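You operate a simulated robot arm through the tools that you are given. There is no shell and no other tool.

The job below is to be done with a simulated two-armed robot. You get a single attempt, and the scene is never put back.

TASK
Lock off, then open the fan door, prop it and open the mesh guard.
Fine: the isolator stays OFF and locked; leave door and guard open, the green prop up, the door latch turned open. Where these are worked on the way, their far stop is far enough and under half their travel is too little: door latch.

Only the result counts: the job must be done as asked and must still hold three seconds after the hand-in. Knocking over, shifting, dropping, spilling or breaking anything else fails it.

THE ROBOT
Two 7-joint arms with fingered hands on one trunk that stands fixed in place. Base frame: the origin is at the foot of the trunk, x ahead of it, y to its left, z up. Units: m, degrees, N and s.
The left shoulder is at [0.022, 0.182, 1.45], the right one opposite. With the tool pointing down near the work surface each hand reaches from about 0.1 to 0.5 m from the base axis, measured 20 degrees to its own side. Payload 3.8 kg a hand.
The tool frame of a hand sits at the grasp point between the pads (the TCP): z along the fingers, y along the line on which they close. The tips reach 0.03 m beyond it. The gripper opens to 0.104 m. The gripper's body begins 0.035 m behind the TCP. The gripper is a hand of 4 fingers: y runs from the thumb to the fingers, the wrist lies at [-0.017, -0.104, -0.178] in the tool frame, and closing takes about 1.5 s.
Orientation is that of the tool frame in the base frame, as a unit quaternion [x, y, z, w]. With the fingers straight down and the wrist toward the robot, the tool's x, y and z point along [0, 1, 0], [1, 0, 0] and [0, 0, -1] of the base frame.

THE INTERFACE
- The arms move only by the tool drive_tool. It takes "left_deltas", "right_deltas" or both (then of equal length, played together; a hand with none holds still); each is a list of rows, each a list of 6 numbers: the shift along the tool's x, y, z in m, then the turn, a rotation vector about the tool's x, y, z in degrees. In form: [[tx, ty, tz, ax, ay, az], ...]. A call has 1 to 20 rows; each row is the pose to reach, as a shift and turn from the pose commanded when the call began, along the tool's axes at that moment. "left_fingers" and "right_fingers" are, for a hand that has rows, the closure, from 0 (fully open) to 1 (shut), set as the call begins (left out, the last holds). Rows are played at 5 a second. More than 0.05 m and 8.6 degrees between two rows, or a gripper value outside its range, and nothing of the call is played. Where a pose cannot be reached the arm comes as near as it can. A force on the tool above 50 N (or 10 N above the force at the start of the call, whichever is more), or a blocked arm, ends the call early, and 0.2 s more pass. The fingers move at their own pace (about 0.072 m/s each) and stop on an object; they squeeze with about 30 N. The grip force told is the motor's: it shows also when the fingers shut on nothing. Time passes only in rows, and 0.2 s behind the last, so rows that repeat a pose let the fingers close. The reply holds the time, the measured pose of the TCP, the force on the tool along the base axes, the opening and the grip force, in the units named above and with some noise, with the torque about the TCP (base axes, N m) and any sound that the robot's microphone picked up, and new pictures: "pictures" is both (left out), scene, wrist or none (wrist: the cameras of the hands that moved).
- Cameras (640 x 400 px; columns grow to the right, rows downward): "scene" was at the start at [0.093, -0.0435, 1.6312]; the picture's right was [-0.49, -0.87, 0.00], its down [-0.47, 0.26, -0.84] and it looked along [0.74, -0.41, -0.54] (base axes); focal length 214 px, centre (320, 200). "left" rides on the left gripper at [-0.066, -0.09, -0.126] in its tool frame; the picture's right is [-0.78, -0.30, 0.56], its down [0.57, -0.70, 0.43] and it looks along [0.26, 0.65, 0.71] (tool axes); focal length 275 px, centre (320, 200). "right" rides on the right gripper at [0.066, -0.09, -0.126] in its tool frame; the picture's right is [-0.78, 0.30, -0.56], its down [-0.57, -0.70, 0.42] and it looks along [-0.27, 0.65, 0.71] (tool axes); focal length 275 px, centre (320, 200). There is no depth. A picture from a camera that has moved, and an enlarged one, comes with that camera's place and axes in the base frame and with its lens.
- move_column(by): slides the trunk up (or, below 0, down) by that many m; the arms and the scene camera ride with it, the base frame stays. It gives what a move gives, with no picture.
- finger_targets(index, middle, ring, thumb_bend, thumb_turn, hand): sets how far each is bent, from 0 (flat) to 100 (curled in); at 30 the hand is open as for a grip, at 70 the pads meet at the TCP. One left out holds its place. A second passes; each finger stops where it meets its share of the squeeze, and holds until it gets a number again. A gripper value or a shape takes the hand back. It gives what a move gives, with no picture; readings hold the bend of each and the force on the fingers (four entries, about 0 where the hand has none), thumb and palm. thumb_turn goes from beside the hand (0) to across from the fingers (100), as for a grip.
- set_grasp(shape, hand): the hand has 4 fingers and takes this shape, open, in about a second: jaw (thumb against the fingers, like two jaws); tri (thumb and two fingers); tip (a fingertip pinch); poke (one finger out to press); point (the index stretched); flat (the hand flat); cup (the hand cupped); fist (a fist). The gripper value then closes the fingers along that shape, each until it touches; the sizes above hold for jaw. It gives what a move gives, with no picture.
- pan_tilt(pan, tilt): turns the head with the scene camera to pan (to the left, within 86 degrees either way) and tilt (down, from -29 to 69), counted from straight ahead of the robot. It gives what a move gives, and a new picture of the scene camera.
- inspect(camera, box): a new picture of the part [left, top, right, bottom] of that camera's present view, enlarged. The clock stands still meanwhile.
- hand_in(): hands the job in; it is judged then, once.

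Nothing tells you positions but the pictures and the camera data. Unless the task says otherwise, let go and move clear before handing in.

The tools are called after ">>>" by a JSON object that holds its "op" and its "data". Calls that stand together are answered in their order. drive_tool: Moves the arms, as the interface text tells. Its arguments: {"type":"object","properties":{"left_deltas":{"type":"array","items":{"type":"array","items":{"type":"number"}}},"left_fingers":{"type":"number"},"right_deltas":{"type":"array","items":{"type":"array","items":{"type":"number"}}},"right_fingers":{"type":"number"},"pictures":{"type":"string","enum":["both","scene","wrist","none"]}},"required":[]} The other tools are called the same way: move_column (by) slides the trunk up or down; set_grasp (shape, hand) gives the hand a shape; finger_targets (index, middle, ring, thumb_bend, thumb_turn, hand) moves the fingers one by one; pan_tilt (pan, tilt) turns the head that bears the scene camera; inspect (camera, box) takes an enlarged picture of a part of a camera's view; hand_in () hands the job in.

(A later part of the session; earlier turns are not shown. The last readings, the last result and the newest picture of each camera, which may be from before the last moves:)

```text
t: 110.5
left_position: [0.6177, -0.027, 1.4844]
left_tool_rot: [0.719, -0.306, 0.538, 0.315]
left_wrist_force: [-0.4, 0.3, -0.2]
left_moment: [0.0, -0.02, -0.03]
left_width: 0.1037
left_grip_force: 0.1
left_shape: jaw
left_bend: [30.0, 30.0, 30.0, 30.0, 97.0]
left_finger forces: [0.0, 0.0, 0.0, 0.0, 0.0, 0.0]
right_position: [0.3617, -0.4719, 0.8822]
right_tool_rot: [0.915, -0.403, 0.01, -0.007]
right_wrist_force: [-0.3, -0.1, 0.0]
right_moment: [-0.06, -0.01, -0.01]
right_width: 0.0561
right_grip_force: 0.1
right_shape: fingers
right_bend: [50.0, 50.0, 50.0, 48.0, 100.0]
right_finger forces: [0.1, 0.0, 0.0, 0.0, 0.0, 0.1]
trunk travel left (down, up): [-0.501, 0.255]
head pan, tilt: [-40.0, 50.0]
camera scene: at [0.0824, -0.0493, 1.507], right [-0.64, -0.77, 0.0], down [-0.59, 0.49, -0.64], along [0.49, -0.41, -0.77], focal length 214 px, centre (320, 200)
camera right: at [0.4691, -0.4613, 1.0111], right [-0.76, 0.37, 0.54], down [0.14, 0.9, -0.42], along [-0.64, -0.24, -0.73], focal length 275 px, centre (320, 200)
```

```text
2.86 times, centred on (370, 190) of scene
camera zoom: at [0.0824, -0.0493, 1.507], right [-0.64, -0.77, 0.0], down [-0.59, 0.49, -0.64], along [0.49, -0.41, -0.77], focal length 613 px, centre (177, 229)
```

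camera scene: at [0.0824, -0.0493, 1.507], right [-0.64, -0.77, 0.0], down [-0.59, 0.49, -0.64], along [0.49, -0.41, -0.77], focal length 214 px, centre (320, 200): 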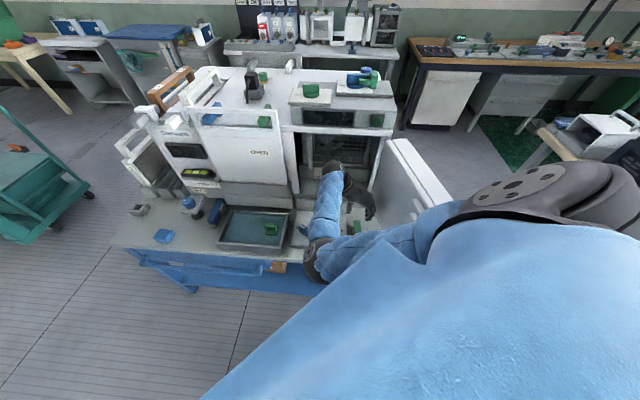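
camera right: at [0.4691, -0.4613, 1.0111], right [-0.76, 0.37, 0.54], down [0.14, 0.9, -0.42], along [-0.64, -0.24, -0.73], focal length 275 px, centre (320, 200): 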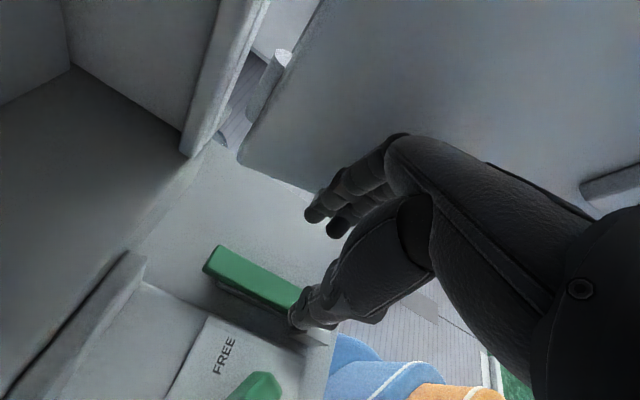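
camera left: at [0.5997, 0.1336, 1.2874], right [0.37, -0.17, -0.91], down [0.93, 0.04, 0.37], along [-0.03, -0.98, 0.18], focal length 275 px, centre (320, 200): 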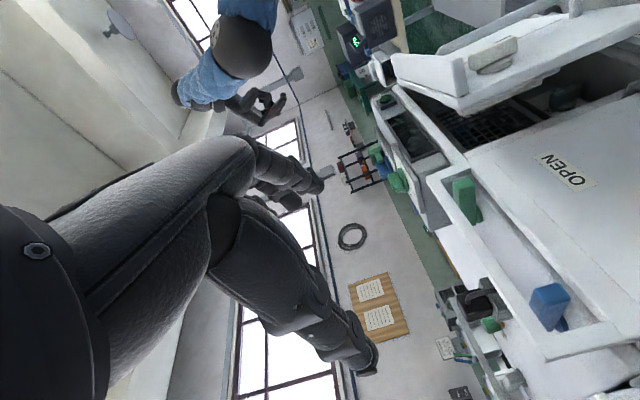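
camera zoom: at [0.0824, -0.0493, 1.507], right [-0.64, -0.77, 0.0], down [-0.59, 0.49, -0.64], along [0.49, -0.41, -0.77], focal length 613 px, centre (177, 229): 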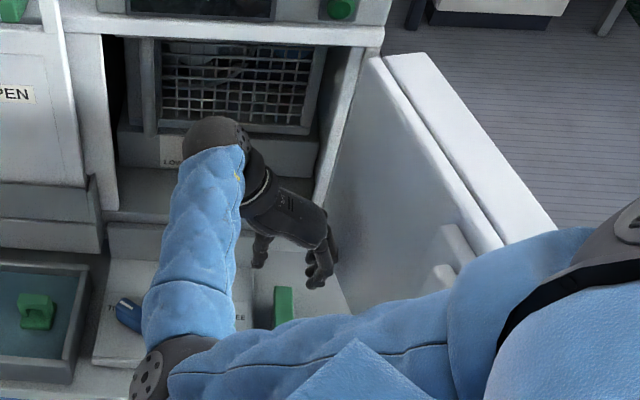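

>>> {"op": "drive_tool", "data": {"right_deltas": [[-0.01, 0.006, 0.02, 0, 0, -1], [-0.019, 0.0124, 0.05, 0, 0, -2.5], [-0.019, 0.0124, 0.085, 0, 0, -2.5], [-0.019, 0.0124, 0.105, 0, 0, -2.5], [-0.019, 0.0124, 0.105, 0, 0, -2.5]]}}

>>> {"op": "inspect", "data": {"camera": "scene", "box": [320, 150, 410, 250]}}

>>> {"op": "inspect", "data": {"camera": "right", "box": [130, 180, 450, 400]}}

```text
t: 111.7
left_position: [0.6177, -0.0252, 1.484]
left_tool_rot: [0.72, -0.306, 0.538, 0.314]
left_wrist_force: [-0.3, -0.3, -0.1]
left_moment: [-0.01, -0.02, 0.04]
left_width: 0.1038
left_grip_force: 0.1
left_shape: jaw
left_bend: [30.0, 30.0, 30.0, 30.0, 97.0]
left_finger forces: [0.0, 0.0, 0.0, 0.0, 0.1, 0.0]
right_position: [0.3404, -0.4678, 0.7792]
right_tool_rot: [0.924, -0.383, 0.011, -0.006]
right_wrist_force: [0.5, -0.1, -0.2]
right_moment: [0.0, 0.0, -0.06]
right_width: 0.0557
right_grip_force: 0.1
right_shape: fingers
right_bend: [50.0, 50.0, 50.0, 48.0, 100.0]
right_finger forces: [0.0, 0.0, 0.0, 0.0, 0.1, 0.0]
trunk travel left (down, up): [-0.501, 0.255]
head pan, tilt: [-40.0, 50.0]
camera scene: at [0.0822, -0.0493, 1.507], right [-0.64, -0.77, 0.0], down [-0.59, 0.49, -0.64], along [0.49, -0.41, -0.77], focal length 214 px, centre (320, 200)
camera right: at [0.4466, -0.4529, 0.9061], right [-0.77, 0.34, 0.54], down [0.1, 0.9, -0.42], along [-0.63, -0.27, -0.73], focal length 275 px, centre (320, 200)
```

scene: 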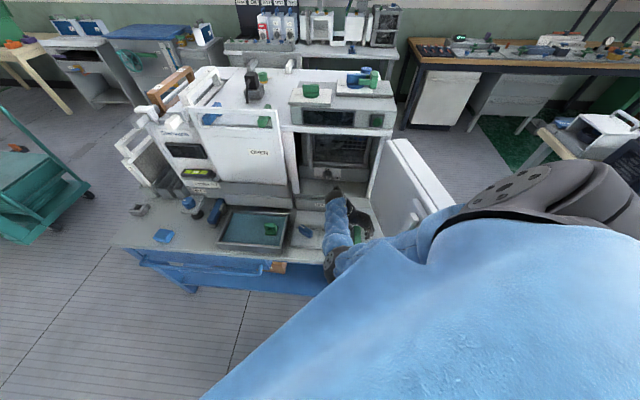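
right: 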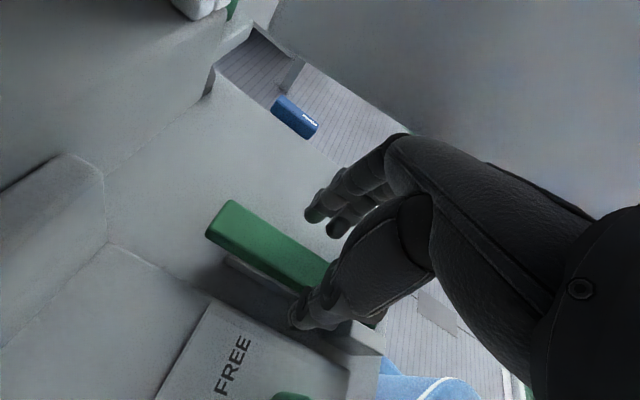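

```text
4.00 times, centred on (365, 200) of scene
camera zoom: at [0.0822, -0.0493, 1.507], right [-0.64, -0.77, 0.0], down [-0.59, 0.49, -0.64], along [0.49, -0.41, -0.77], focal length 858 px, centre (140, 200)
```

zoom: 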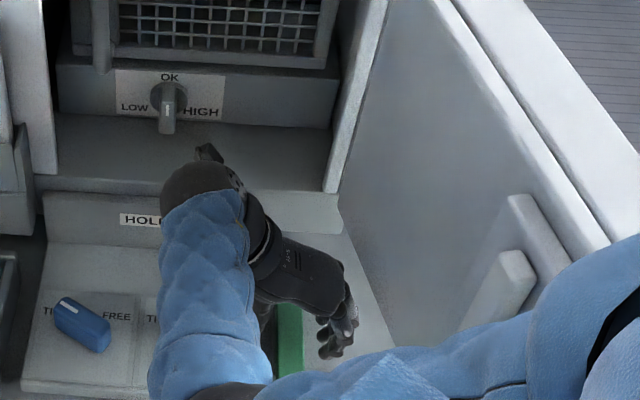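

```text
1.82 times, centred on (290, 290) of right
camera zoom: at [0.4466, -0.4529, 0.9061], right [-0.77, 0.34, 0.54], down [0.1, 0.9, -0.42], along [-0.63, -0.27, -0.73], focal length 500 px, centre (374, 36)
```

zoom: 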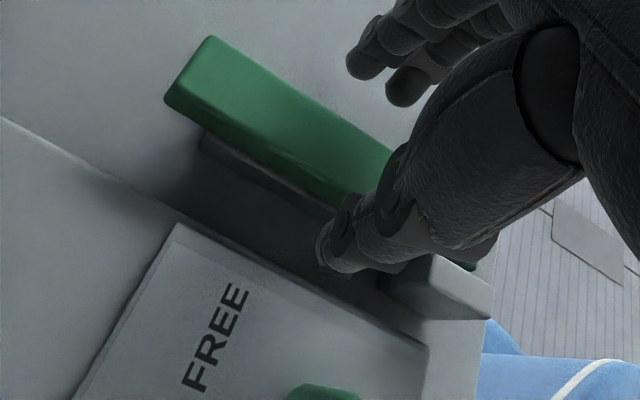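

>>> {"op": "drive_tool", "data": {"right_deltas": [[0, 0, 0.014, 0, 0, 0], [0, 0, 0.027, 0, 0, 0], [0, 0, 0.027, 0, 0, 0]], "pictures": "none"}}

>>> {"op": "drive_tool", "data": {"right_deltas": [[0, 0, 0, 0, 0, 0], [0, 0, 0, 0, 0, 0], [0, 0, 0, 0, 0, 0], [0, 0, 0, 0, 0, 0], [0, 0, 0, 0, 0, 0], [0, 0, 0, 0, 0, 0]], "right_fingers": 1.0, "pictures": "wrist"}}

>>> {"op": "inspect", "data": {"camera": "right", "box": [130, 180, 450, 400]}}

```text
t: 112.5
left_position: [0.6171, -0.0254, 1.4848]
left_tool_rot: [0.719, -0.306, 0.538, 0.315]
left_wrist_force: [0.0, 0.2, -0.4]
left_moment: [-0.02, -0.01, -0.01]
left_width: 0.1039
left_grip_force: 0.1
left_shape: jaw
left_bend: [30.0, 30.0, 30.0, 30.0, 97.0]
left_finger forces: [0.0, 0.0, 0.0, 0.0, 0.1, 0.1]
right_position: [0.3412, -0.4715, 0.7527]
right_tool_rot: [0.923, -0.384, 0.014, -0.004]
right_wrist_force: [-2.3, -1.9, 15.3]
right_moment: [0.47, -0.4, -0.02]
right_width: 0.0565
right_grip_force: 7.8
right_shape: fingers
right_bend: [50.0, 50.0, 50.0, 48.0, 100.0]
right_finger forces: [0.1, 0.1, 0.1, 0.0, 15.4, 0.0]
trunk travel left (down, up): [-0.501, 0.255]
head pan, tilt: [-40.0, 50.0]
```

```text
t: 113.9
left_position: [0.6146, -0.0269, 1.4865]
left_tool_rot: [0.719, -0.306, 0.539, 0.314]
left_wrist_force: [1.1, 0.2, -0.6]
left_moment: [-0.04, 0.02, -0.04]
left_width: 0.1039
left_grip_force: 0.1
left_shape: jaw
left_bend: [30.0, 30.0, 30.0, 30.0, 97.0]
left_finger forces: [0.0, 0.0, 0.0, 0.0, 0.0, 0.1]
right_position: [0.3346, -0.4771, 0.7522]
right_tool_rot: [0.923, -0.385, 0.01, 0.0]
right_wrist_force: [-28.5, -22.7, 7.8]
right_moment: [-0.85, 1.14, 0.13]
right_width: 0.0136
right_grip_force: 30.0
right_shape: jaw
right_bend: [70.0, 70.0, 64.0, 71.0, 100.0]
right_finger forces: [31.3, 22.9, 4.1, 0.0, 22.2, 0.1]
trunk travel left (down, up): [-0.501, 0.255]
head pan, tilt: [-40.0, 50.0]
camera right: at [0.4439, -0.4594, 0.879], right [-0.77, 0.35, 0.54], down [0.1, 0.9, -0.43], along [-0.63, -0.27, -0.72], focal length 275 px, centre (320, 200)
```

right: 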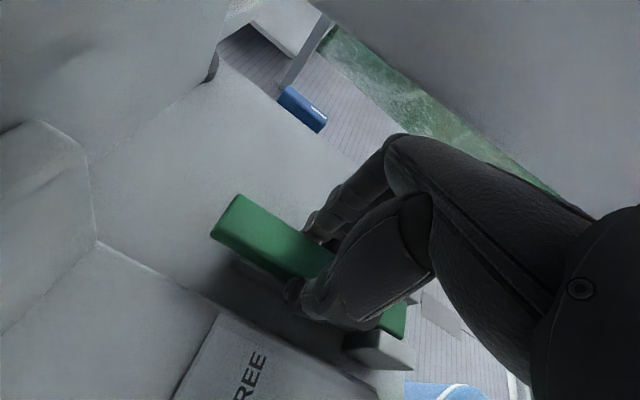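

```text
1.82 times, centred on (290, 290) of right
camera zoom: at [0.4439, -0.4594, 0.879], right [-0.77, 0.35, 0.54], down [0.1, 0.9, -0.43], along [-0.63, -0.27, -0.72], focal length 500 px, centre (374, 36)
```

zoom: 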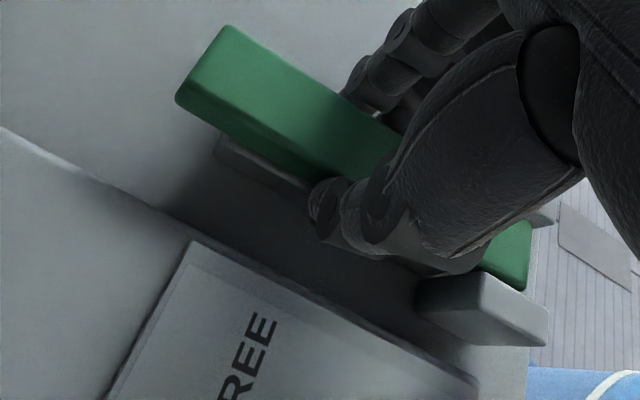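

>>> {"op": "drive_tool", "data": {"right_deltas": [[0, 0.005, -0.005, 0, 0, 0], [-0.002, 0.008, -0.012, 0, 0, 0], [-0.004, 0.008, -0.023, 0, 0, 0], [-0.004, 0.008, -0.023, 0, 0, 0]]}}

>>> {"op": "inspect", "data": {"camera": "right", "box": [130, 180, 450, 400]}}

```text
t: 114.9
left_position: [0.6167, -0.0278, 1.4837]
left_tool_rot: [0.72, -0.307, 0.538, 0.313]
left_wrist_force: [-0.6, 0.2, 0.2]
left_moment: [0.04, 0.02, -0.03]
left_width: 0.1039
left_grip_force: 0.1
left_shape: jaw
left_bend: [30.0, 30.0, 30.0, 30.0, 97.0]
left_finger forces: [0.0, 0.1, 0.1, 0.0, 0.0, 0.0]
right_position: [0.3319, -0.4755, 0.774]
right_tool_rot: [0.924, -0.383, 0.012, -0.006]
right_wrist_force: [-9.4, -14.7, -3.7]
right_moment: [-0.93, 0.34, 0.06]
right_width: 0.0121
right_grip_force: 30.5
right_shape: jaw
right_bend: [70.0, 70.0, 71.0, 71.0, 100.0]
right_finger forces: [27.2, 13.2, 3.7, 0.0, 26.6, 0.1]
trunk travel left (down, up): [-0.501, 0.255]
head pan, tilt: [-40.0, 50.0]
camera scene: at [0.0816, -0.0517, 1.5069], right [-0.64, -0.77, 0.0], down [-0.59, 0.49, -0.64], along [0.49, -0.41, -0.77], focal length 214 px, centre (320, 200)
camera right: at [0.4391, -0.4589, 0.9017], right [-0.77, 0.34, 0.54], down [0.1, 0.9, -0.42], along [-0.63, -0.27, -0.73], focal length 275 px, centre (320, 200)
```

scene: 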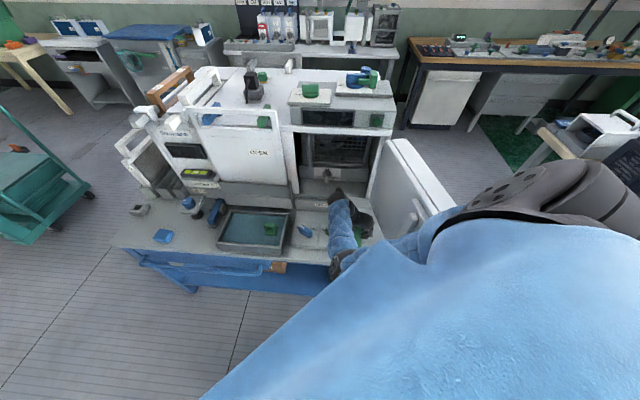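
right: 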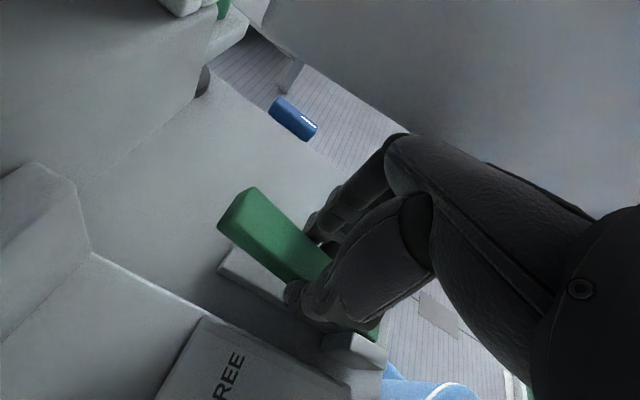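

```text
1.82 times, centred on (290, 290) of right
camera zoom: at [0.4391, -0.4589, 0.9017], right [-0.77, 0.34, 0.54], down [0.1, 0.9, -0.42], along [-0.63, -0.27, -0.73], focal length 500 px, centre (374, 36)
```

zoom: 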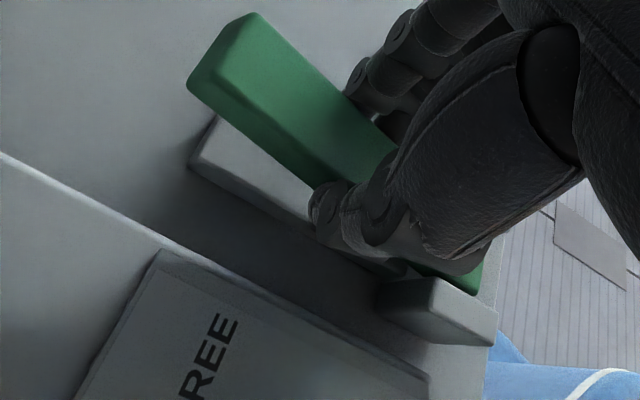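

The bar lifts well. I'll carry on along the arc up to vertical.

>>> {"op": "drive_tool", "data": {"right_deltas": [[-0.004, 0.001, -0.008, 0, 0, 0], [-0.0081, 0.002, -0.0155, 0, 0, 0], [-0.0135, 0.003, -0.0225, 0, 0, 0], [-0.0199, 0.003, -0.0284, 0, 0, 0], [-0.0199, 0.003, -0.0284, 0, 0, 0]]}}

>>> {"op": "inspect", "data": {"camera": "right", "box": [130, 180, 450, 400]}}

```text
t: 116.1
left_position: [0.6182, -0.0252, 1.4828]
left_tool_rot: [0.72, -0.305, 0.538, 0.315]
left_wrist_force: [0.6, -0.2, 0.1]
left_moment: [0.0, 0.0, 0.0]
left_width: 0.1039
left_grip_force: 0.1
left_shape: jaw
left_bend: [30.0, 30.0, 30.0, 30.0, 97.0]
left_finger forces: [0.0, 0.0, 0.1, 0.0, 0.0, 0.0]
right_position: [0.3233, -0.4823, 0.8144]
right_tool_rot: [0.921, -0.389, 0.027, 0.005]
right_wrist_force: [2.1, 18.6, -12.8]
right_moment: [0.1, 0.21, 0.14]
right_width: 0.0148
right_grip_force: 30.2
right_shape: jaw
right_bend: [70.0, 70.0, 70.0, 67.0, 100.0]
right_finger forces: [11.8, 6.4, 0.1, 0.0, 32.3, 0.0]
trunk travel left (down, up): [-0.501, 0.255]
head pan, tilt: [-40.0, 50.0]
camera scene: at [0.0834, -0.0481, 1.5069], right [-0.64, -0.77, 0.0], down [-0.59, 0.49, -0.64], along [0.49, -0.41, -0.77], focal length 214 px, centre (320, 200)
camera right: at [0.4286, -0.4631, 0.9449], right [-0.78, 0.37, 0.51], down [0.12, 0.89, -0.44], along [-0.62, -0.28, -0.74], focal length 275 px, centre (320, 200)
```

scene: 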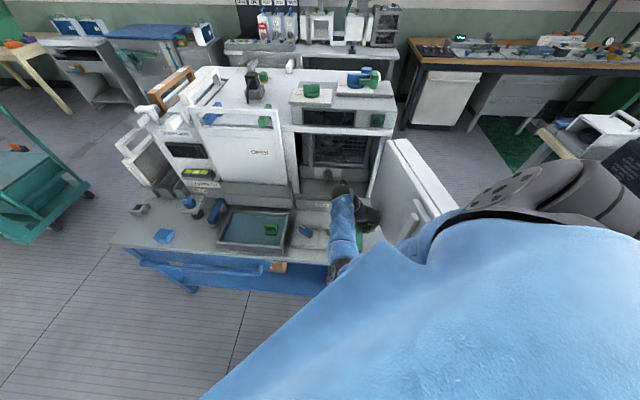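
right: 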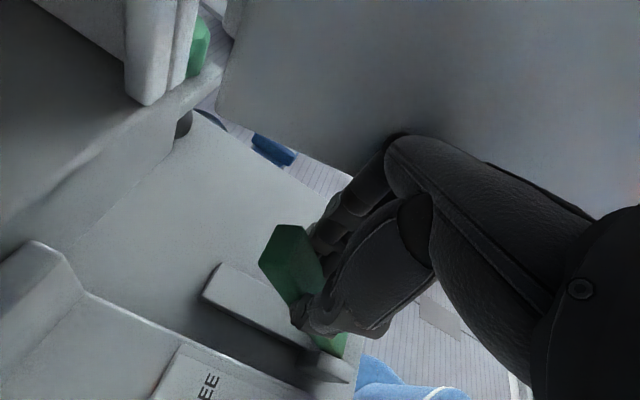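

```text
1.82 times, centred on (290, 290) of right
camera zoom: at [0.4286, -0.4631, 0.9449], right [-0.78, 0.37, 0.51], down [0.12, 0.89, -0.44], along [-0.62, -0.28, -0.74], focal length 500 px, centre (374, 36)
```

zoom: 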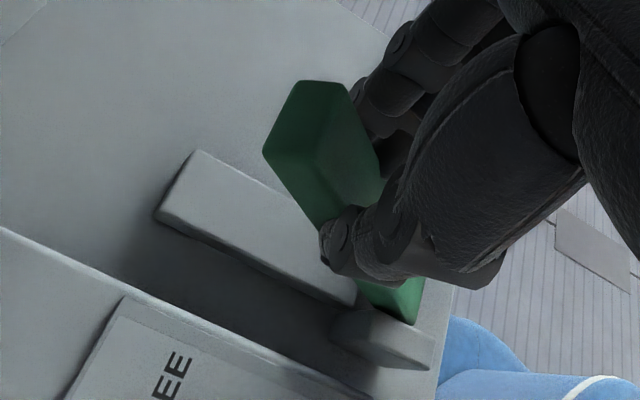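

The bar is at about 45°, but my upper arm is touching the torso again. Tilting the hand so the wrist moves away from the body should free it, so I'll continue with a backward tilt.

>>> {"op": "drive_tool", "data": {"right_deltas": [[0.005, -0.003, -0.0084, 0, -8, 0], [0.005, -0.005, -0.0144, 0, -16, 0], [0.001, -0.007, -0.0204, 0, -24, 0], [-0.009, -0.007, -0.0264, 0, -28, 0], [-0.009, -0.007, -0.0264, 0, -28, 0]]}}

>>> {"op": "inspect", "data": {"camera": "right", "box": [130, 180, 450, 400]}}

>>> {"op": "inspect", "data": {"camera": "scene", "box": [310, 130, 430, 270]}}

```text
t: 117.3
left_position: [0.6181, -0.0255, 1.4837]
left_tool_rot: [0.72, -0.306, 0.539, 0.314]
left_wrist_force: [-0.3, -0.2, -0.7]
left_moment: [0.02, 0.01, -0.01]
left_width: 0.1037
left_grip_force: 0.1
left_shape: jaw
left_bend: [30.0, 30.0, 30.0, 30.0, 97.0]
left_finger forces: [0.0, 0.1, 0.0, 0.1, 0.0, 0.1]
right_position: [0.3096, -0.4487, 0.8272]
right_tool_rot: [0.898, -0.37, -0.214, -0.1]
right_wrist_force: [-1.4, -8.0, 8.6]
right_moment: [-0.4, 0.14, -0.02]
right_width: 0.0117
right_grip_force: 29.8
right_shape: jaw
right_bend: [70.0, 70.0, 70.0, 76.0, 100.0]
right_finger forces: [27.5, 0.3, 0.0, 0.0, 21.3, 0.0]
trunk travel left (down, up): [-0.501, 0.255]
head pan, tilt: [-40.0, 50.0]
camera scene: at [0.0817, -0.05, 1.5069], right [-0.64, -0.77, 0.0], down [-0.59, 0.49, -0.64], along [0.49, -0.41, -0.77], focal length 214 px, centre (320, 200)
camera right: at [0.4551, -0.4699, 0.9097], right [-0.53, 0.09, 0.84], down [0.0, 0.99, -0.1], along [-0.85, -0.05, -0.53], focal length 275 px, centre (320, 200)
```

scene: 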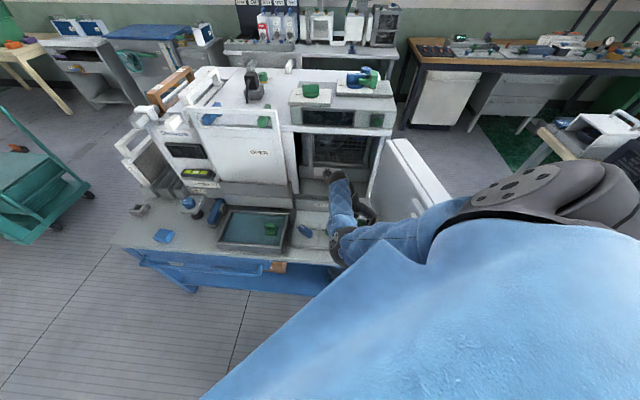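
right: 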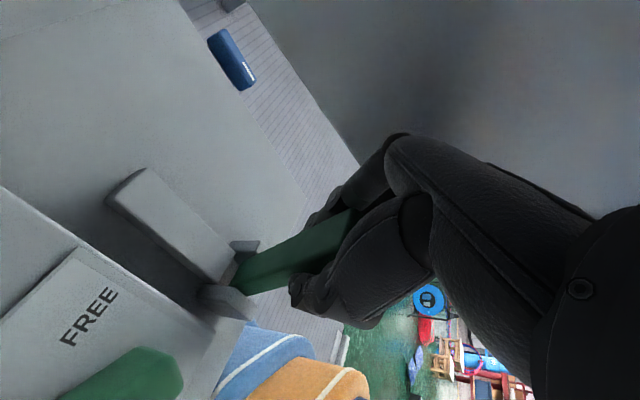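

```text
1.82 times, centred on (290, 290) of right
camera zoom: at [0.4551, -0.4699, 0.9097], right [-0.53, 0.09, 0.84], down [0.0, 0.99, -0.1], along [-0.85, -0.05, -0.53], focal length 500 px, centre (374, 36)
```

zoom: 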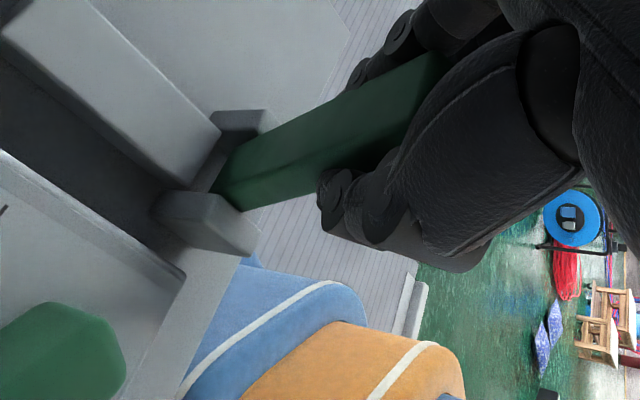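

```text
2.86 times, centred on (370, 200) of scene
camera zoom: at [0.0817, -0.05, 1.5069], right [-0.64, -0.77, 0.0], down [-0.59, 0.49, -0.64], along [0.49, -0.41, -0.77], focal length 613 px, centre (177, 200)
```

zoom: 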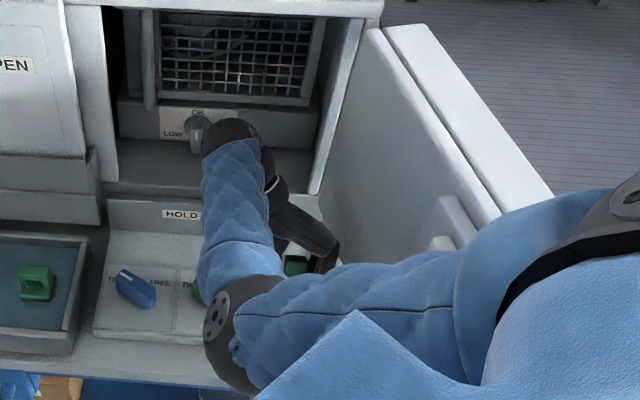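

The bar is nearly upright. I'll push it the last bit towards its stop.

>>> {"op": "drive_tool", "data": {"right_deltas": [[-0.012, 0, 0.0028, 0, 0, 0], [-0.0236, 0, 0.0066, 0, 0, 0], [-0.0316, 0, 0.0107, 0, 0, 0], [-0.0316, 0, 0.0107, 0, 0, 0]]}}

>>> {"op": "inspect", "data": {"camera": "right", "box": [130, 180, 450, 400]}}

>>> {"op": "inspect", "data": {"camera": "scene", "box": [310, 130, 430, 270]}}

```text
t: 118.3
left_position: [0.6172, -0.028, 1.4839]
left_tool_rot: [0.719, -0.306, 0.539, 0.314]
left_wrist_force: [-0.5, -0.1, -0.3]
left_moment: [-0.03, 0.0, -0.01]
left_width: 0.1037
left_grip_force: 0.0
left_shape: jaw
left_bend: [30.0, 30.0, 30.0, 30.0, 97.0]
left_finger forces: [0.1, 0.0, 0.0, 0.0, 0.1, 0.0]
right_position: [0.2885, -0.4268, 0.8324]
right_tool_rot: [0.898, -0.371, -0.213, -0.099]
right_wrist_force: [-1.8, -10.2, 1.7]
right_moment: [-0.75, -0.27, -0.11]
right_width: 0.0118
right_grip_force: 29.7
right_shape: jaw
right_bend: [70.0, 70.0, 70.0, 76.0, 99.0]
right_finger forces: [29.7, 14.5, 0.0, 0.0, 20.8, 0.1]
trunk travel left (down, up): [-0.501, 0.255]
head pan, tilt: [-40.0, 50.0]
camera scene: at [0.082, -0.0509, 1.5069], right [-0.64, -0.77, 0.0], down [-0.59, 0.49, -0.64], along [0.49, -0.41, -0.77], focal length 214 px, centre (320, 200)
camera right: at [0.4328, -0.4468, 0.9155], right [-0.53, 0.09, 0.84], down [0.0, 0.99, -0.1], along [-0.85, -0.05, -0.53], focal length 275 px, centre (320, 200)
```

scene: 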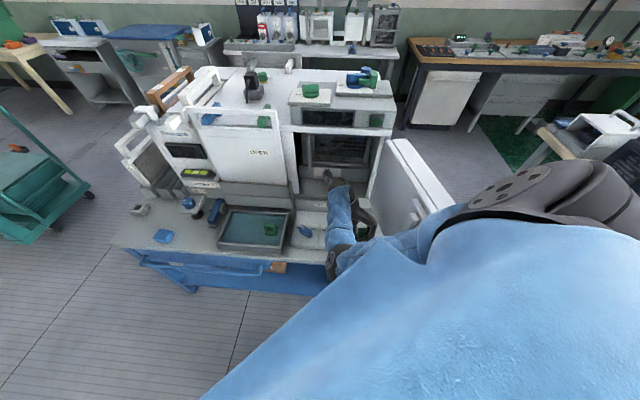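
right: 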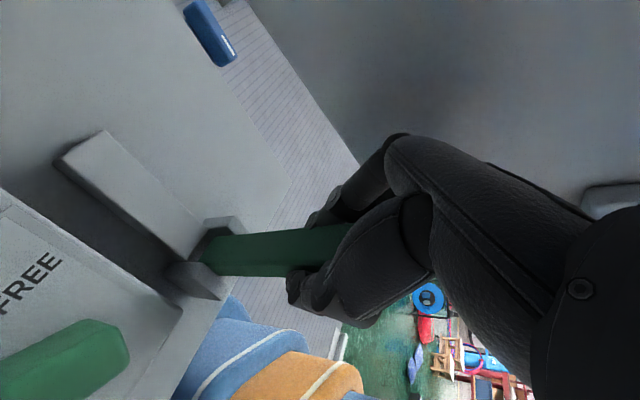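

```text
1.82 times, centred on (290, 290) of right
camera zoom: at [0.4328, -0.4468, 0.9155], right [-0.53, 0.09, 0.84], down [0.0, 0.99, -0.1], along [-0.85, -0.05, -0.53], focal length 500 px, centre (374, 36)
```

zoom: 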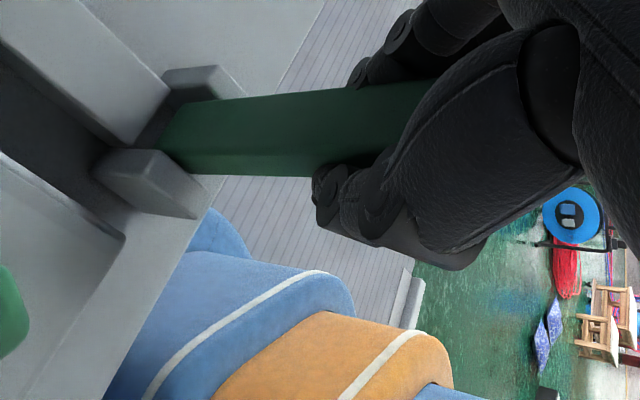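

```text
2.86 times, centred on (370, 200) of scene
camera zoom: at [0.082, -0.0509, 1.5069], right [-0.64, -0.77, 0.0], down [-0.59, 0.49, -0.64], along [0.49, -0.41, -0.77], focal length 613 px, centre (177, 200)
```

zoom: 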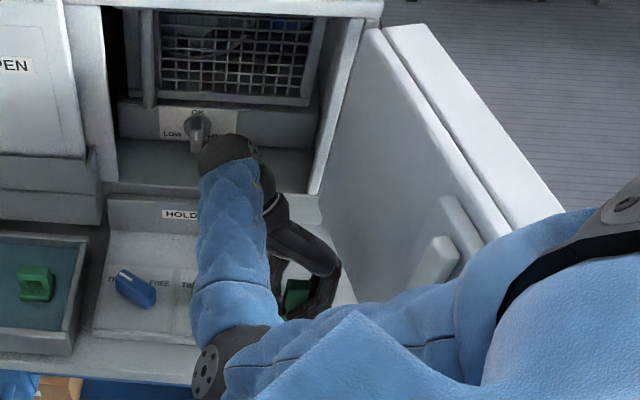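

>>> {"op": "drive_tool", "data": {"right_deltas": [[-0.008, 0, 0.004, 0, 0, 0], [-0.014, 0, 0.007, 0, 0, 0], [-0.014, 0, 0.007, 0, 0, 0]]}}

>>> {"op": "inspect", "data": {"camera": "right", "box": [130, 180, 450, 400]}}

```text
t: 119.1
left_position: [0.6145, -0.0256, 1.4855]
left_tool_rot: [0.719, -0.307, 0.538, 0.315]
left_wrist_force: [0.1, -0.1, -0.3]
left_moment: [0.0, -0.04, 0.01]
left_width: 0.1038
left_grip_force: 0.0
left_shape: jaw
left_bend: [30.0, 30.0, 30.0, 30.0, 97.0]
left_finger forces: [0.0, 0.0, 0.0, 0.0, 0.1, 0.0]
right_position: [0.271, -0.4133, 0.8315]
right_tool_rot: [0.898, -0.37, -0.216, -0.101]
right_wrist_force: [-4.8, -9.7, -5.6]
right_moment: [-0.15, 0.21, -0.1]
right_width: 0.0103
right_grip_force: 30.3
right_shape: jaw
right_bend: [70.0, 70.0, 70.0, 81.0, 100.0]
right_finger forces: [22.5, 0.0, 0.0, 0.0, 13.8, 0.0]
trunk travel left (down, up): [-0.501, 0.255]
head pan, tilt: [-40.0, 50.0]
camera scene: at [0.0794, -0.0495, 1.507], right [-0.64, -0.77, 0.0], down [-0.59, 0.49, -0.64], along [0.49, -0.41, -0.77], focal length 214 px, centre (320, 200)
camera right: at [0.4168, -0.4338, 0.9133], right [-0.53, 0.08, 0.85], down [0.0, 1.0, -0.1], along [-0.85, -0.05, -0.52], focal length 275 px, centre (320, 200)
```

scene: 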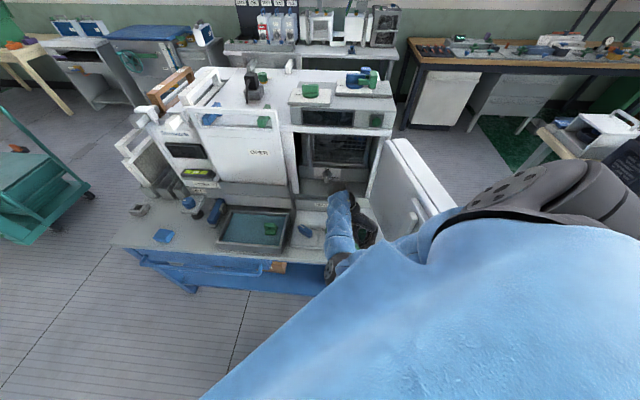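
right: 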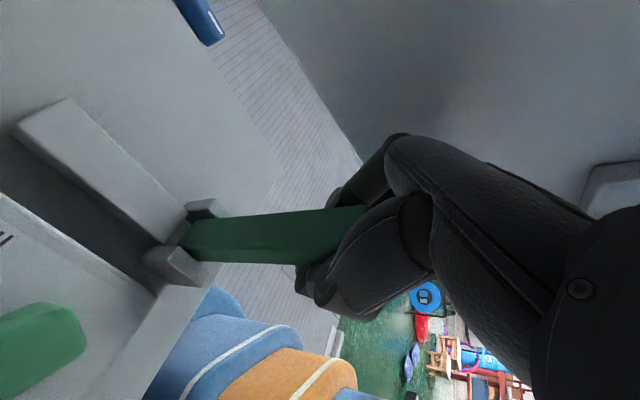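

```text
1.82 times, centred on (290, 290) of right
camera zoom: at [0.4168, -0.4338, 0.9133], right [-0.53, 0.08, 0.85], down [0.0, 1.0, -0.1], along [-0.85, -0.05, -0.52], focal length 500 px, centre (374, 36)
```

zoom: 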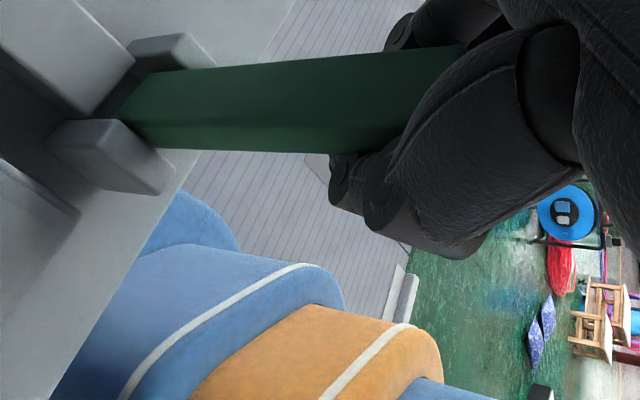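

The bar now stands vertical against its stop, since the last motion only slid the fingers along it. I'll open the fingers and check that it stays.

>>> {"op": "finger_targets", "data": {"hand": "right", "index": 52, "middle": 52, "ring": 52, "thumb_bend": 52}}

>>> {"op": "inspect", "data": {"camera": "right", "box": [130, 180, 450, 400]}}

```text
t: 120.1
left_position: [0.6172, -0.0258, 1.4844]
left_tool_rot: [0.721, -0.305, 0.537, 0.314]
left_wrist_force: [-0.4, 0.8, -0.1]
left_moment: [0.02, -0.05, 0.01]
left_width: 0.1037
left_grip_force: 0.1
left_shape: jaw
left_bend: [30.0, 30.0, 30.0, 30.0, 97.0]
left_finger forces: [0.1, 0.0, 0.1, 0.0, 0.0, 0.0]
right_position: [0.2765, -0.4151, 0.8318]
right_tool_rot: [0.898, -0.372, -0.212, -0.099]
right_wrist_force: [0.2, 0.6, -0.6]
right_moment: [0.01, 0.01, 0.01]
right_width: 0.0478
right_grip_force: 0.0
right_shape: fingers
right_bend: [52.0, 52.0, 52.0, 52.0, 100.0]
right_finger forces: [0.0, 0.1, 0.1, 0.0, 0.1, 0.1]
trunk travel left (down, up): [-0.501, 0.255]
head pan, tilt: [-40.0, 50.0]
```

```text
1.82 times, centred on (290, 290) of right
camera zoom: at [0.4213, -0.4354, 0.9162], right [-0.53, 0.09, 0.84], down [0.0, 0.99, -0.1], along [-0.85, -0.05, -0.53], focal length 500 px, centre (374, 36)
```

zoom: 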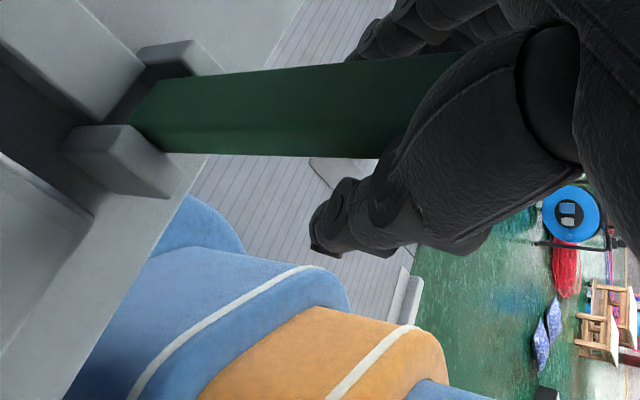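

>>> {"op": "drive_tool", "data": {"right_deltas": [[-0.018, 0, -0.035, 0, 0, 0], [-0.037, 0, -0.071, 0, 0, 0], [-0.055, 0, -0.106, 0, 0, 0], [-0.073, 0, -0.142, 0, 0, 0], [-0.08, 0, -0.18, 0, 4, 0], [-0.08, 0, -0.215, 0, 8, 0]]}}

>>> {"op": "inspect", "data": {"camera": "right", "box": [0, 100, 450, 400]}}

>>> {"op": "inspect", "data": {"camera": "scene", "box": [310, 130, 430, 270]}}

```text
t: 121.5
left_position: [0.6179, -0.0264, 1.4847]
left_tool_rot: [0.72, -0.306, 0.538, 0.314]
left_wrist_force: [-0.3, 0.0, 0.5]
left_moment: [0.03, -0.02, 0.0]
left_width: 0.1038
left_grip_force: 0.0
left_shape: jaw
left_bend: [30.0, 30.0, 30.0, 30.0, 97.0]
left_finger forces: [0.1, 0.0, 0.1, 0.0, 0.0, 0.1]
right_position: [0.2928, -0.437, 1.0594]
right_tool_rot: [0.911, -0.377, -0.15, -0.075]
right_wrist_force: [-0.4, -0.2, -0.1]
right_moment: [-0.01, -0.01, 0.06]
right_width: 0.0483
right_grip_force: 0.0
right_shape: fingers
right_bend: [52.0, 52.0, 52.0, 52.0, 100.0]
right_finger forces: [0.0, 0.1, 0.0, 0.1, 0.0, 0.0]
trunk travel left (down, up): [-0.501, 0.255]
head pan, tilt: [-40.0, 50.0]
camera scene: at [0.0826, -0.0497, 1.5069], right [-0.64, -0.77, 0.0], down [-0.59, 0.49, -0.64], along [0.49, -0.41, -0.77], focal length 214 px, centre (320, 200)
camera right: at [0.4293, -0.4488, 1.1587], right [-0.61, 0.17, 0.77], down [0.02, 0.98, -0.2], along [-0.79, -0.1, -0.6], focal length 275 px, centre (320, 200)
```

scene: 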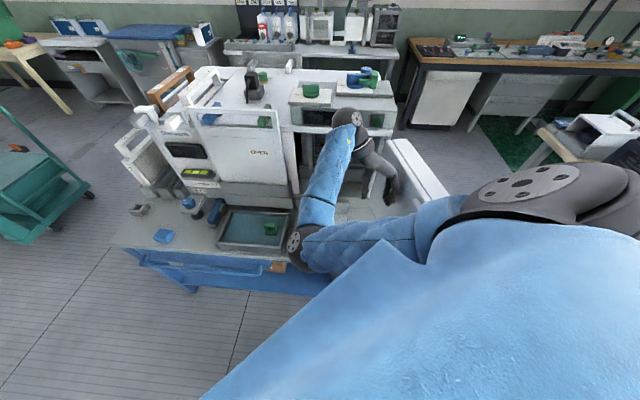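
right: 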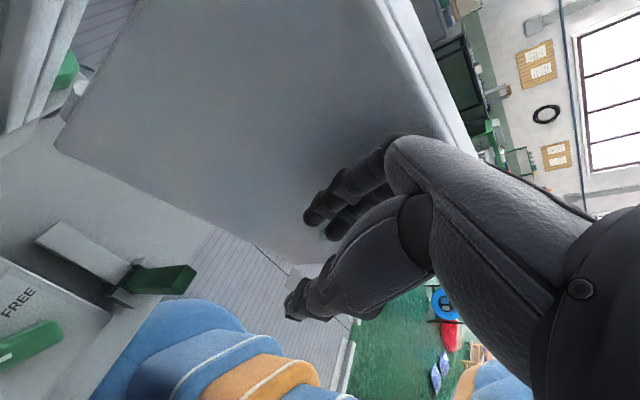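

```text
1.33 times, centred on (225, 250) of right
camera zoom: at [0.4293, -0.4488, 1.1587], right [-0.61, 0.17, 0.77], down [0.02, 0.98, -0.2], along [-0.79, -0.1, -0.6], focal length 367 px, centre (447, 133)
```

zoom: 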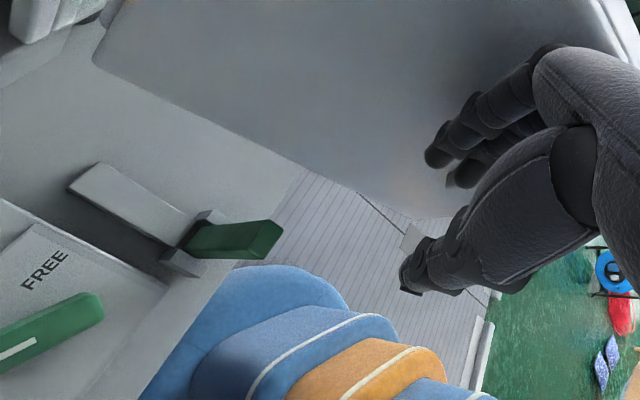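

```text
2.86 times, centred on (370, 200) of scene
camera zoom: at [0.0826, -0.0497, 1.5069], right [-0.64, -0.77, 0.0], down [-0.59, 0.49, -0.64], along [0.49, -0.41, -0.77], focal length 613 px, centre (177, 200)
```

zoom: 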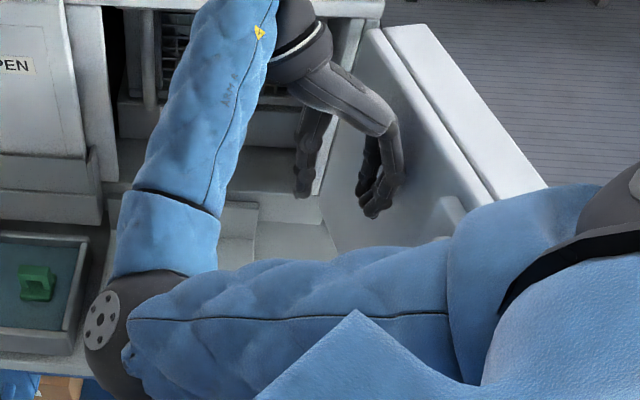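

The green prop stands upright by itself and the door rests at about 105°. Next is the mesh guard. I'll raise the right hand clear first.

>>> {"op": "drive_tool", "data": {"right_deltas": [[-0.015, 0, -0.042, 0, 3, 0], [-0.03, 0, -0.085, 0, 6, 0], [-0.045, 0, -0.127, 0, 9, 0], [-0.06, 0, -0.17, 0, 12, 0], [-0.074, 0, -0.212, 0, 15, 0], [-0.09, 0, -0.255, 0, 18, 0], [-0.104, 0, -0.297, 0, 19, 0], [-0.119, 0, -0.34, 0, 19, 0], [-0.134, 0, -0.382, 0, 19, 0], [-0.149, 0, -0.425, 0, 19, 0]], "right_fingers": 0.0, "pictures": "scene"}}

>>> {"op": "drive_tool", "data": {"right_deltas": [[0, 0, 0, 0, 0, -8], [0, 0, 0, 0, 0, -16], [0, 0, 0, 0, 0, -24], [0, 0, 0, 0, 0, -32], [0, 0, 0, 0, 0, -40], [0, 0, 0, 0, 0, -48], [0, 0, 0, 0, 0, -56], [0, 0, 0, 0, 0, -64], [0, 0, 0, 0, 0, -72], [0, 0, 0, 0, 0, -80], [0, 0, 0, 0, 0, -88]], "pictures": "scene"}}

```text
t: 123.7
left_position: [0.6171, -0.026, 1.4857]
left_tool_rot: [0.719, -0.306, 0.539, 0.315]
left_wrist_force: [0.6, 0.5, -0.5]
left_moment: [-0.01, 0.02, 0.0]
left_width: 0.1037
left_grip_force: 0.0
left_shape: jaw
left_bend: [30.0, 30.0, 30.0, 30.0, 97.0]
left_finger forces: [0.1, 0.0, 0.0, 0.0, 0.0, 0.1]
right_position: [0.2855, -0.4399, 1.5115]
right_tool_rot: [0.923, -0.384, 0.004, -0.01]
right_wrist_force: [0.4, 0.3, 0.1]
right_moment: [-0.01, -0.04, -0.02]
right_width: 0.1038
right_grip_force: 0.0
right_shape: jaw
right_bend: [30.0, 30.0, 30.0, 30.0, 97.0]
right_finger forces: [0.1, 0.0, 0.1, 0.0, 0.0, 0.0]
trunk travel left (down, up): [-0.501, 0.255]
head pan, tilt: [-40.0, 50.0]
camera scene: at [0.0813, -0.0489, 1.5071], right [-0.64, -0.77, 0.0], down [-0.59, 0.49, -0.64], along [0.49, -0.41, -0.77], focal length 214 px, centre (320, 200)
```

scene: 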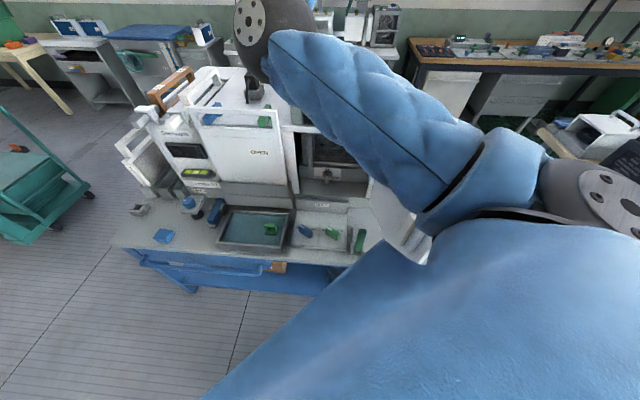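

```text
t: 126.1
left_position: [0.6164, -0.0271, 1.4847]
left_tool_rot: [0.72, -0.306, 0.537, 0.315]
left_wrist_force: [-0.2, 0.2, 0.3]
left_moment: [-0.06, -0.01, -0.02]
left_width: 0.1041
left_grip_force: 0.0
left_shape: jaw
left_bend: [30.0, 30.0, 30.0, 30.0, 97.0]
left_finger forces: [0.1, 0.1, 0.0, 0.0, 0.0, 0.0]
right_position: [0.2852, -0.4415, 1.5108]
right_tool_rot: [0.93, 0.367, 0.008, -0.004]
right_wrist_force: [0.3, 0.2, 0.3]
right_moment: [0.0, 0.0, -0.03]
right_width: 0.1037
right_grip_force: 0.0
right_shape: jaw
right_bend: [30.0, 30.0, 30.0, 30.0, 97.0]
right_finger forces: [0.0, 0.0, 0.0, 0.0, 0.0, 0.1]
trunk travel left (down, up): [-0.501, 0.255]
head pan, tilt: [-40.0, 50.0]
camera scene: at [0.082, -0.0498, 1.507], right [-0.64, -0.77, 0.0], down [-0.59, 0.49, -0.64], along [0.49, -0.41, -0.77], focal length 214 px, centre (320, 200)
```

scene: 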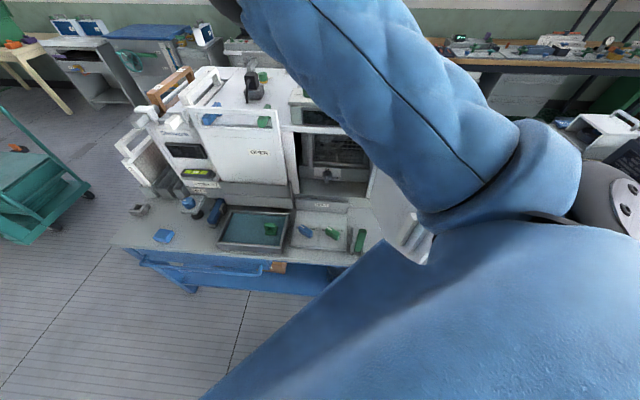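

>>> {"op": "inspect", "data": {"camera": "scene", "box": [290, 190, 430, 290]}}

>>> {"op": "inspect", "data": {"camera": "right", "box": [0, 0, 640, 400]}}

>>> {"op": "inspect", "data": {"camera": "left", "box": [300, 0, 640, 280]}}

```text
4.00 times, centred on (360, 240) of scene
camera zoom: at [0.082, -0.0498, 1.507], right [-0.64, -0.77, 0.0], down [-0.59, 0.49, -0.64], along [0.49, -0.41, -0.77], focal length 858 px, centre (160, 40)
```

zoom: 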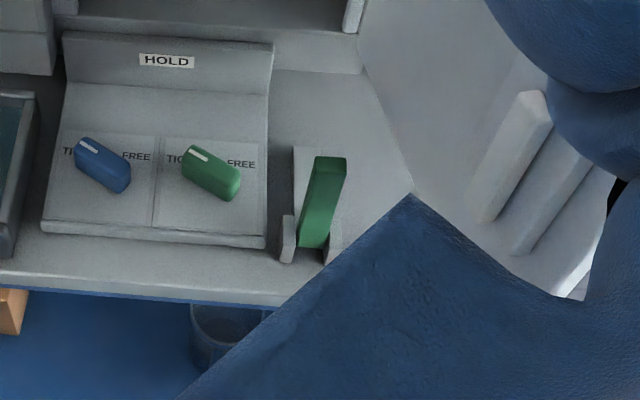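

```text
1.00 times, centred on (320, 200) of right (not enlarged: the box is as wide or as high as the picture)
camera zoom: at [0.2704, -0.3329, 1.6375], right [-0.37, -0.75, 0.54], down [-0.89, 0.13, -0.44], along [0.26, -0.64, -0.72], focal length 275 px, centre (320, 200)
```

zoom: 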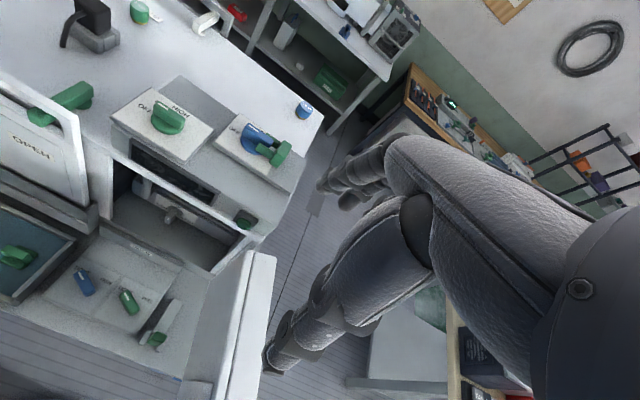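

```text
1.43 times, centred on (470, 140) of left
camera zoom: at [0.5982, 0.1329, 1.4382], right [0.37, -0.17, -0.91], down [0.93, 0.04, 0.37], along [-0.03, -0.98, 0.18], focal length 393 px, centre (106, 286)
```

zoom: 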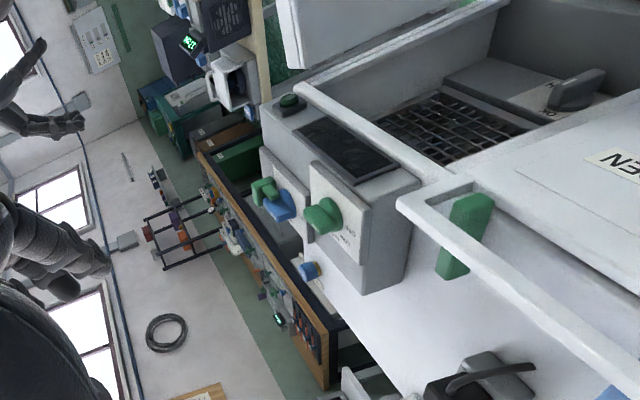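

The prop is exactly vertical and the isolator is still locked at OFF. I'll park the right hand high on the right and lower the trunk so the left hand can work on the guard.

>>> {"op": "drive_tool", "data": {"right_deltas": [[-0.035, -0.01, -0.022, 0, 0, 0], [-0.07, -0.02, -0.045, 0, 0, 0], [-0.105, -0.03, -0.067, 0, 0, 0], [-0.14, -0.04, -0.09, 0, 0, 0], [-0.14, -0.04, -0.12, 0, 0, 0]], "pictures": "none"}}

>>> {"op": "pan_tilt", "data": {"pan": -45, "tilt": 20}}

```text
t: 127.3
left_position: [0.616, -0.0255, 1.4848]
left_tool_rot: [0.72, -0.306, 0.538, 0.315]
left_wrist_force: [0.1, -0.5, 0.5]
left_moment: [0.0, 0.0, -0.02]
left_width: 0.1038
left_grip_force: 0.1
left_shape: jaw
left_bend: [30.0, 30.0, 30.0, 30.0, 97.0]
left_finger forces: [0.0, 0.0, 0.1, 0.1, 0.0, 0.0]
right_position: [0.1547, -0.509, 1.628]
right_tool_rot: [0.931, 0.366, 0.008, -0.004]
right_wrist_force: [0.8, 0.3, 1.0]
right_moment: [-0.03, 0.03, -0.01]
right_width: 0.104
right_grip_force: 0.0
right_shape: jaw
right_bend: [30.0, 30.0, 30.0, 30.0, 97.0]
right_finger forces: [0.0, 0.0, 0.1, 0.0, 0.0, 0.1]
trunk travel left (down, up): [-0.501, 0.255]
head pan, tilt: [-40.0, 50.0]
```

```text
t: 128.3
left_position: [0.6179, -0.0267, 1.4856]
left_tool_rot: [0.72, -0.306, 0.538, 0.315]
left_wrist_force: [-0.4, 0.7, 0.0]
left_moment: [-0.01, 0.02, 0.04]
left_width: 0.1038
left_grip_force: 0.1
left_shape: jaw
left_bend: [30.0, 30.0, 30.0, 30.0, 97.0]
left_finger forces: [0.0, 0.0, 0.0, 0.0, 0.0, 0.0]
right_position: [0.1542, -0.5101, 1.6261]
right_tool_rot: [0.931, 0.364, 0.008, -0.005]
right_wrist_force: [-0.3, -0.9, 0.2]
right_moment: [-0.01, -0.02, 0.01]
right_width: 0.1038
right_grip_force: 0.1
right_shape: jaw
right_bend: [30.0, 30.0, 30.0, 30.0, 97.0]
right_finger forces: [0.0, 0.1, 0.0, 0.1, 0.0, 0.0]
trunk travel left (down, up): [-0.501, 0.255]
head pan, tilt: [-45.0, 20.0]
camera scene: at [0.0891, -0.0659, 1.5525], right [-0.71, -0.71, 0.0], down [-0.24, 0.24, -0.94], along [0.66, -0.66, -0.34], focal length 214 px, centre (320, 200)
```

scene: 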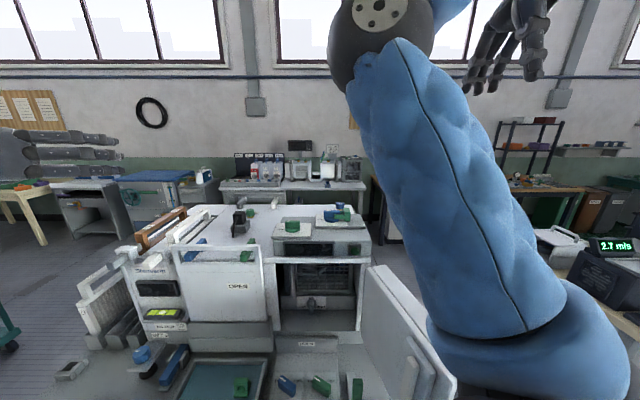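

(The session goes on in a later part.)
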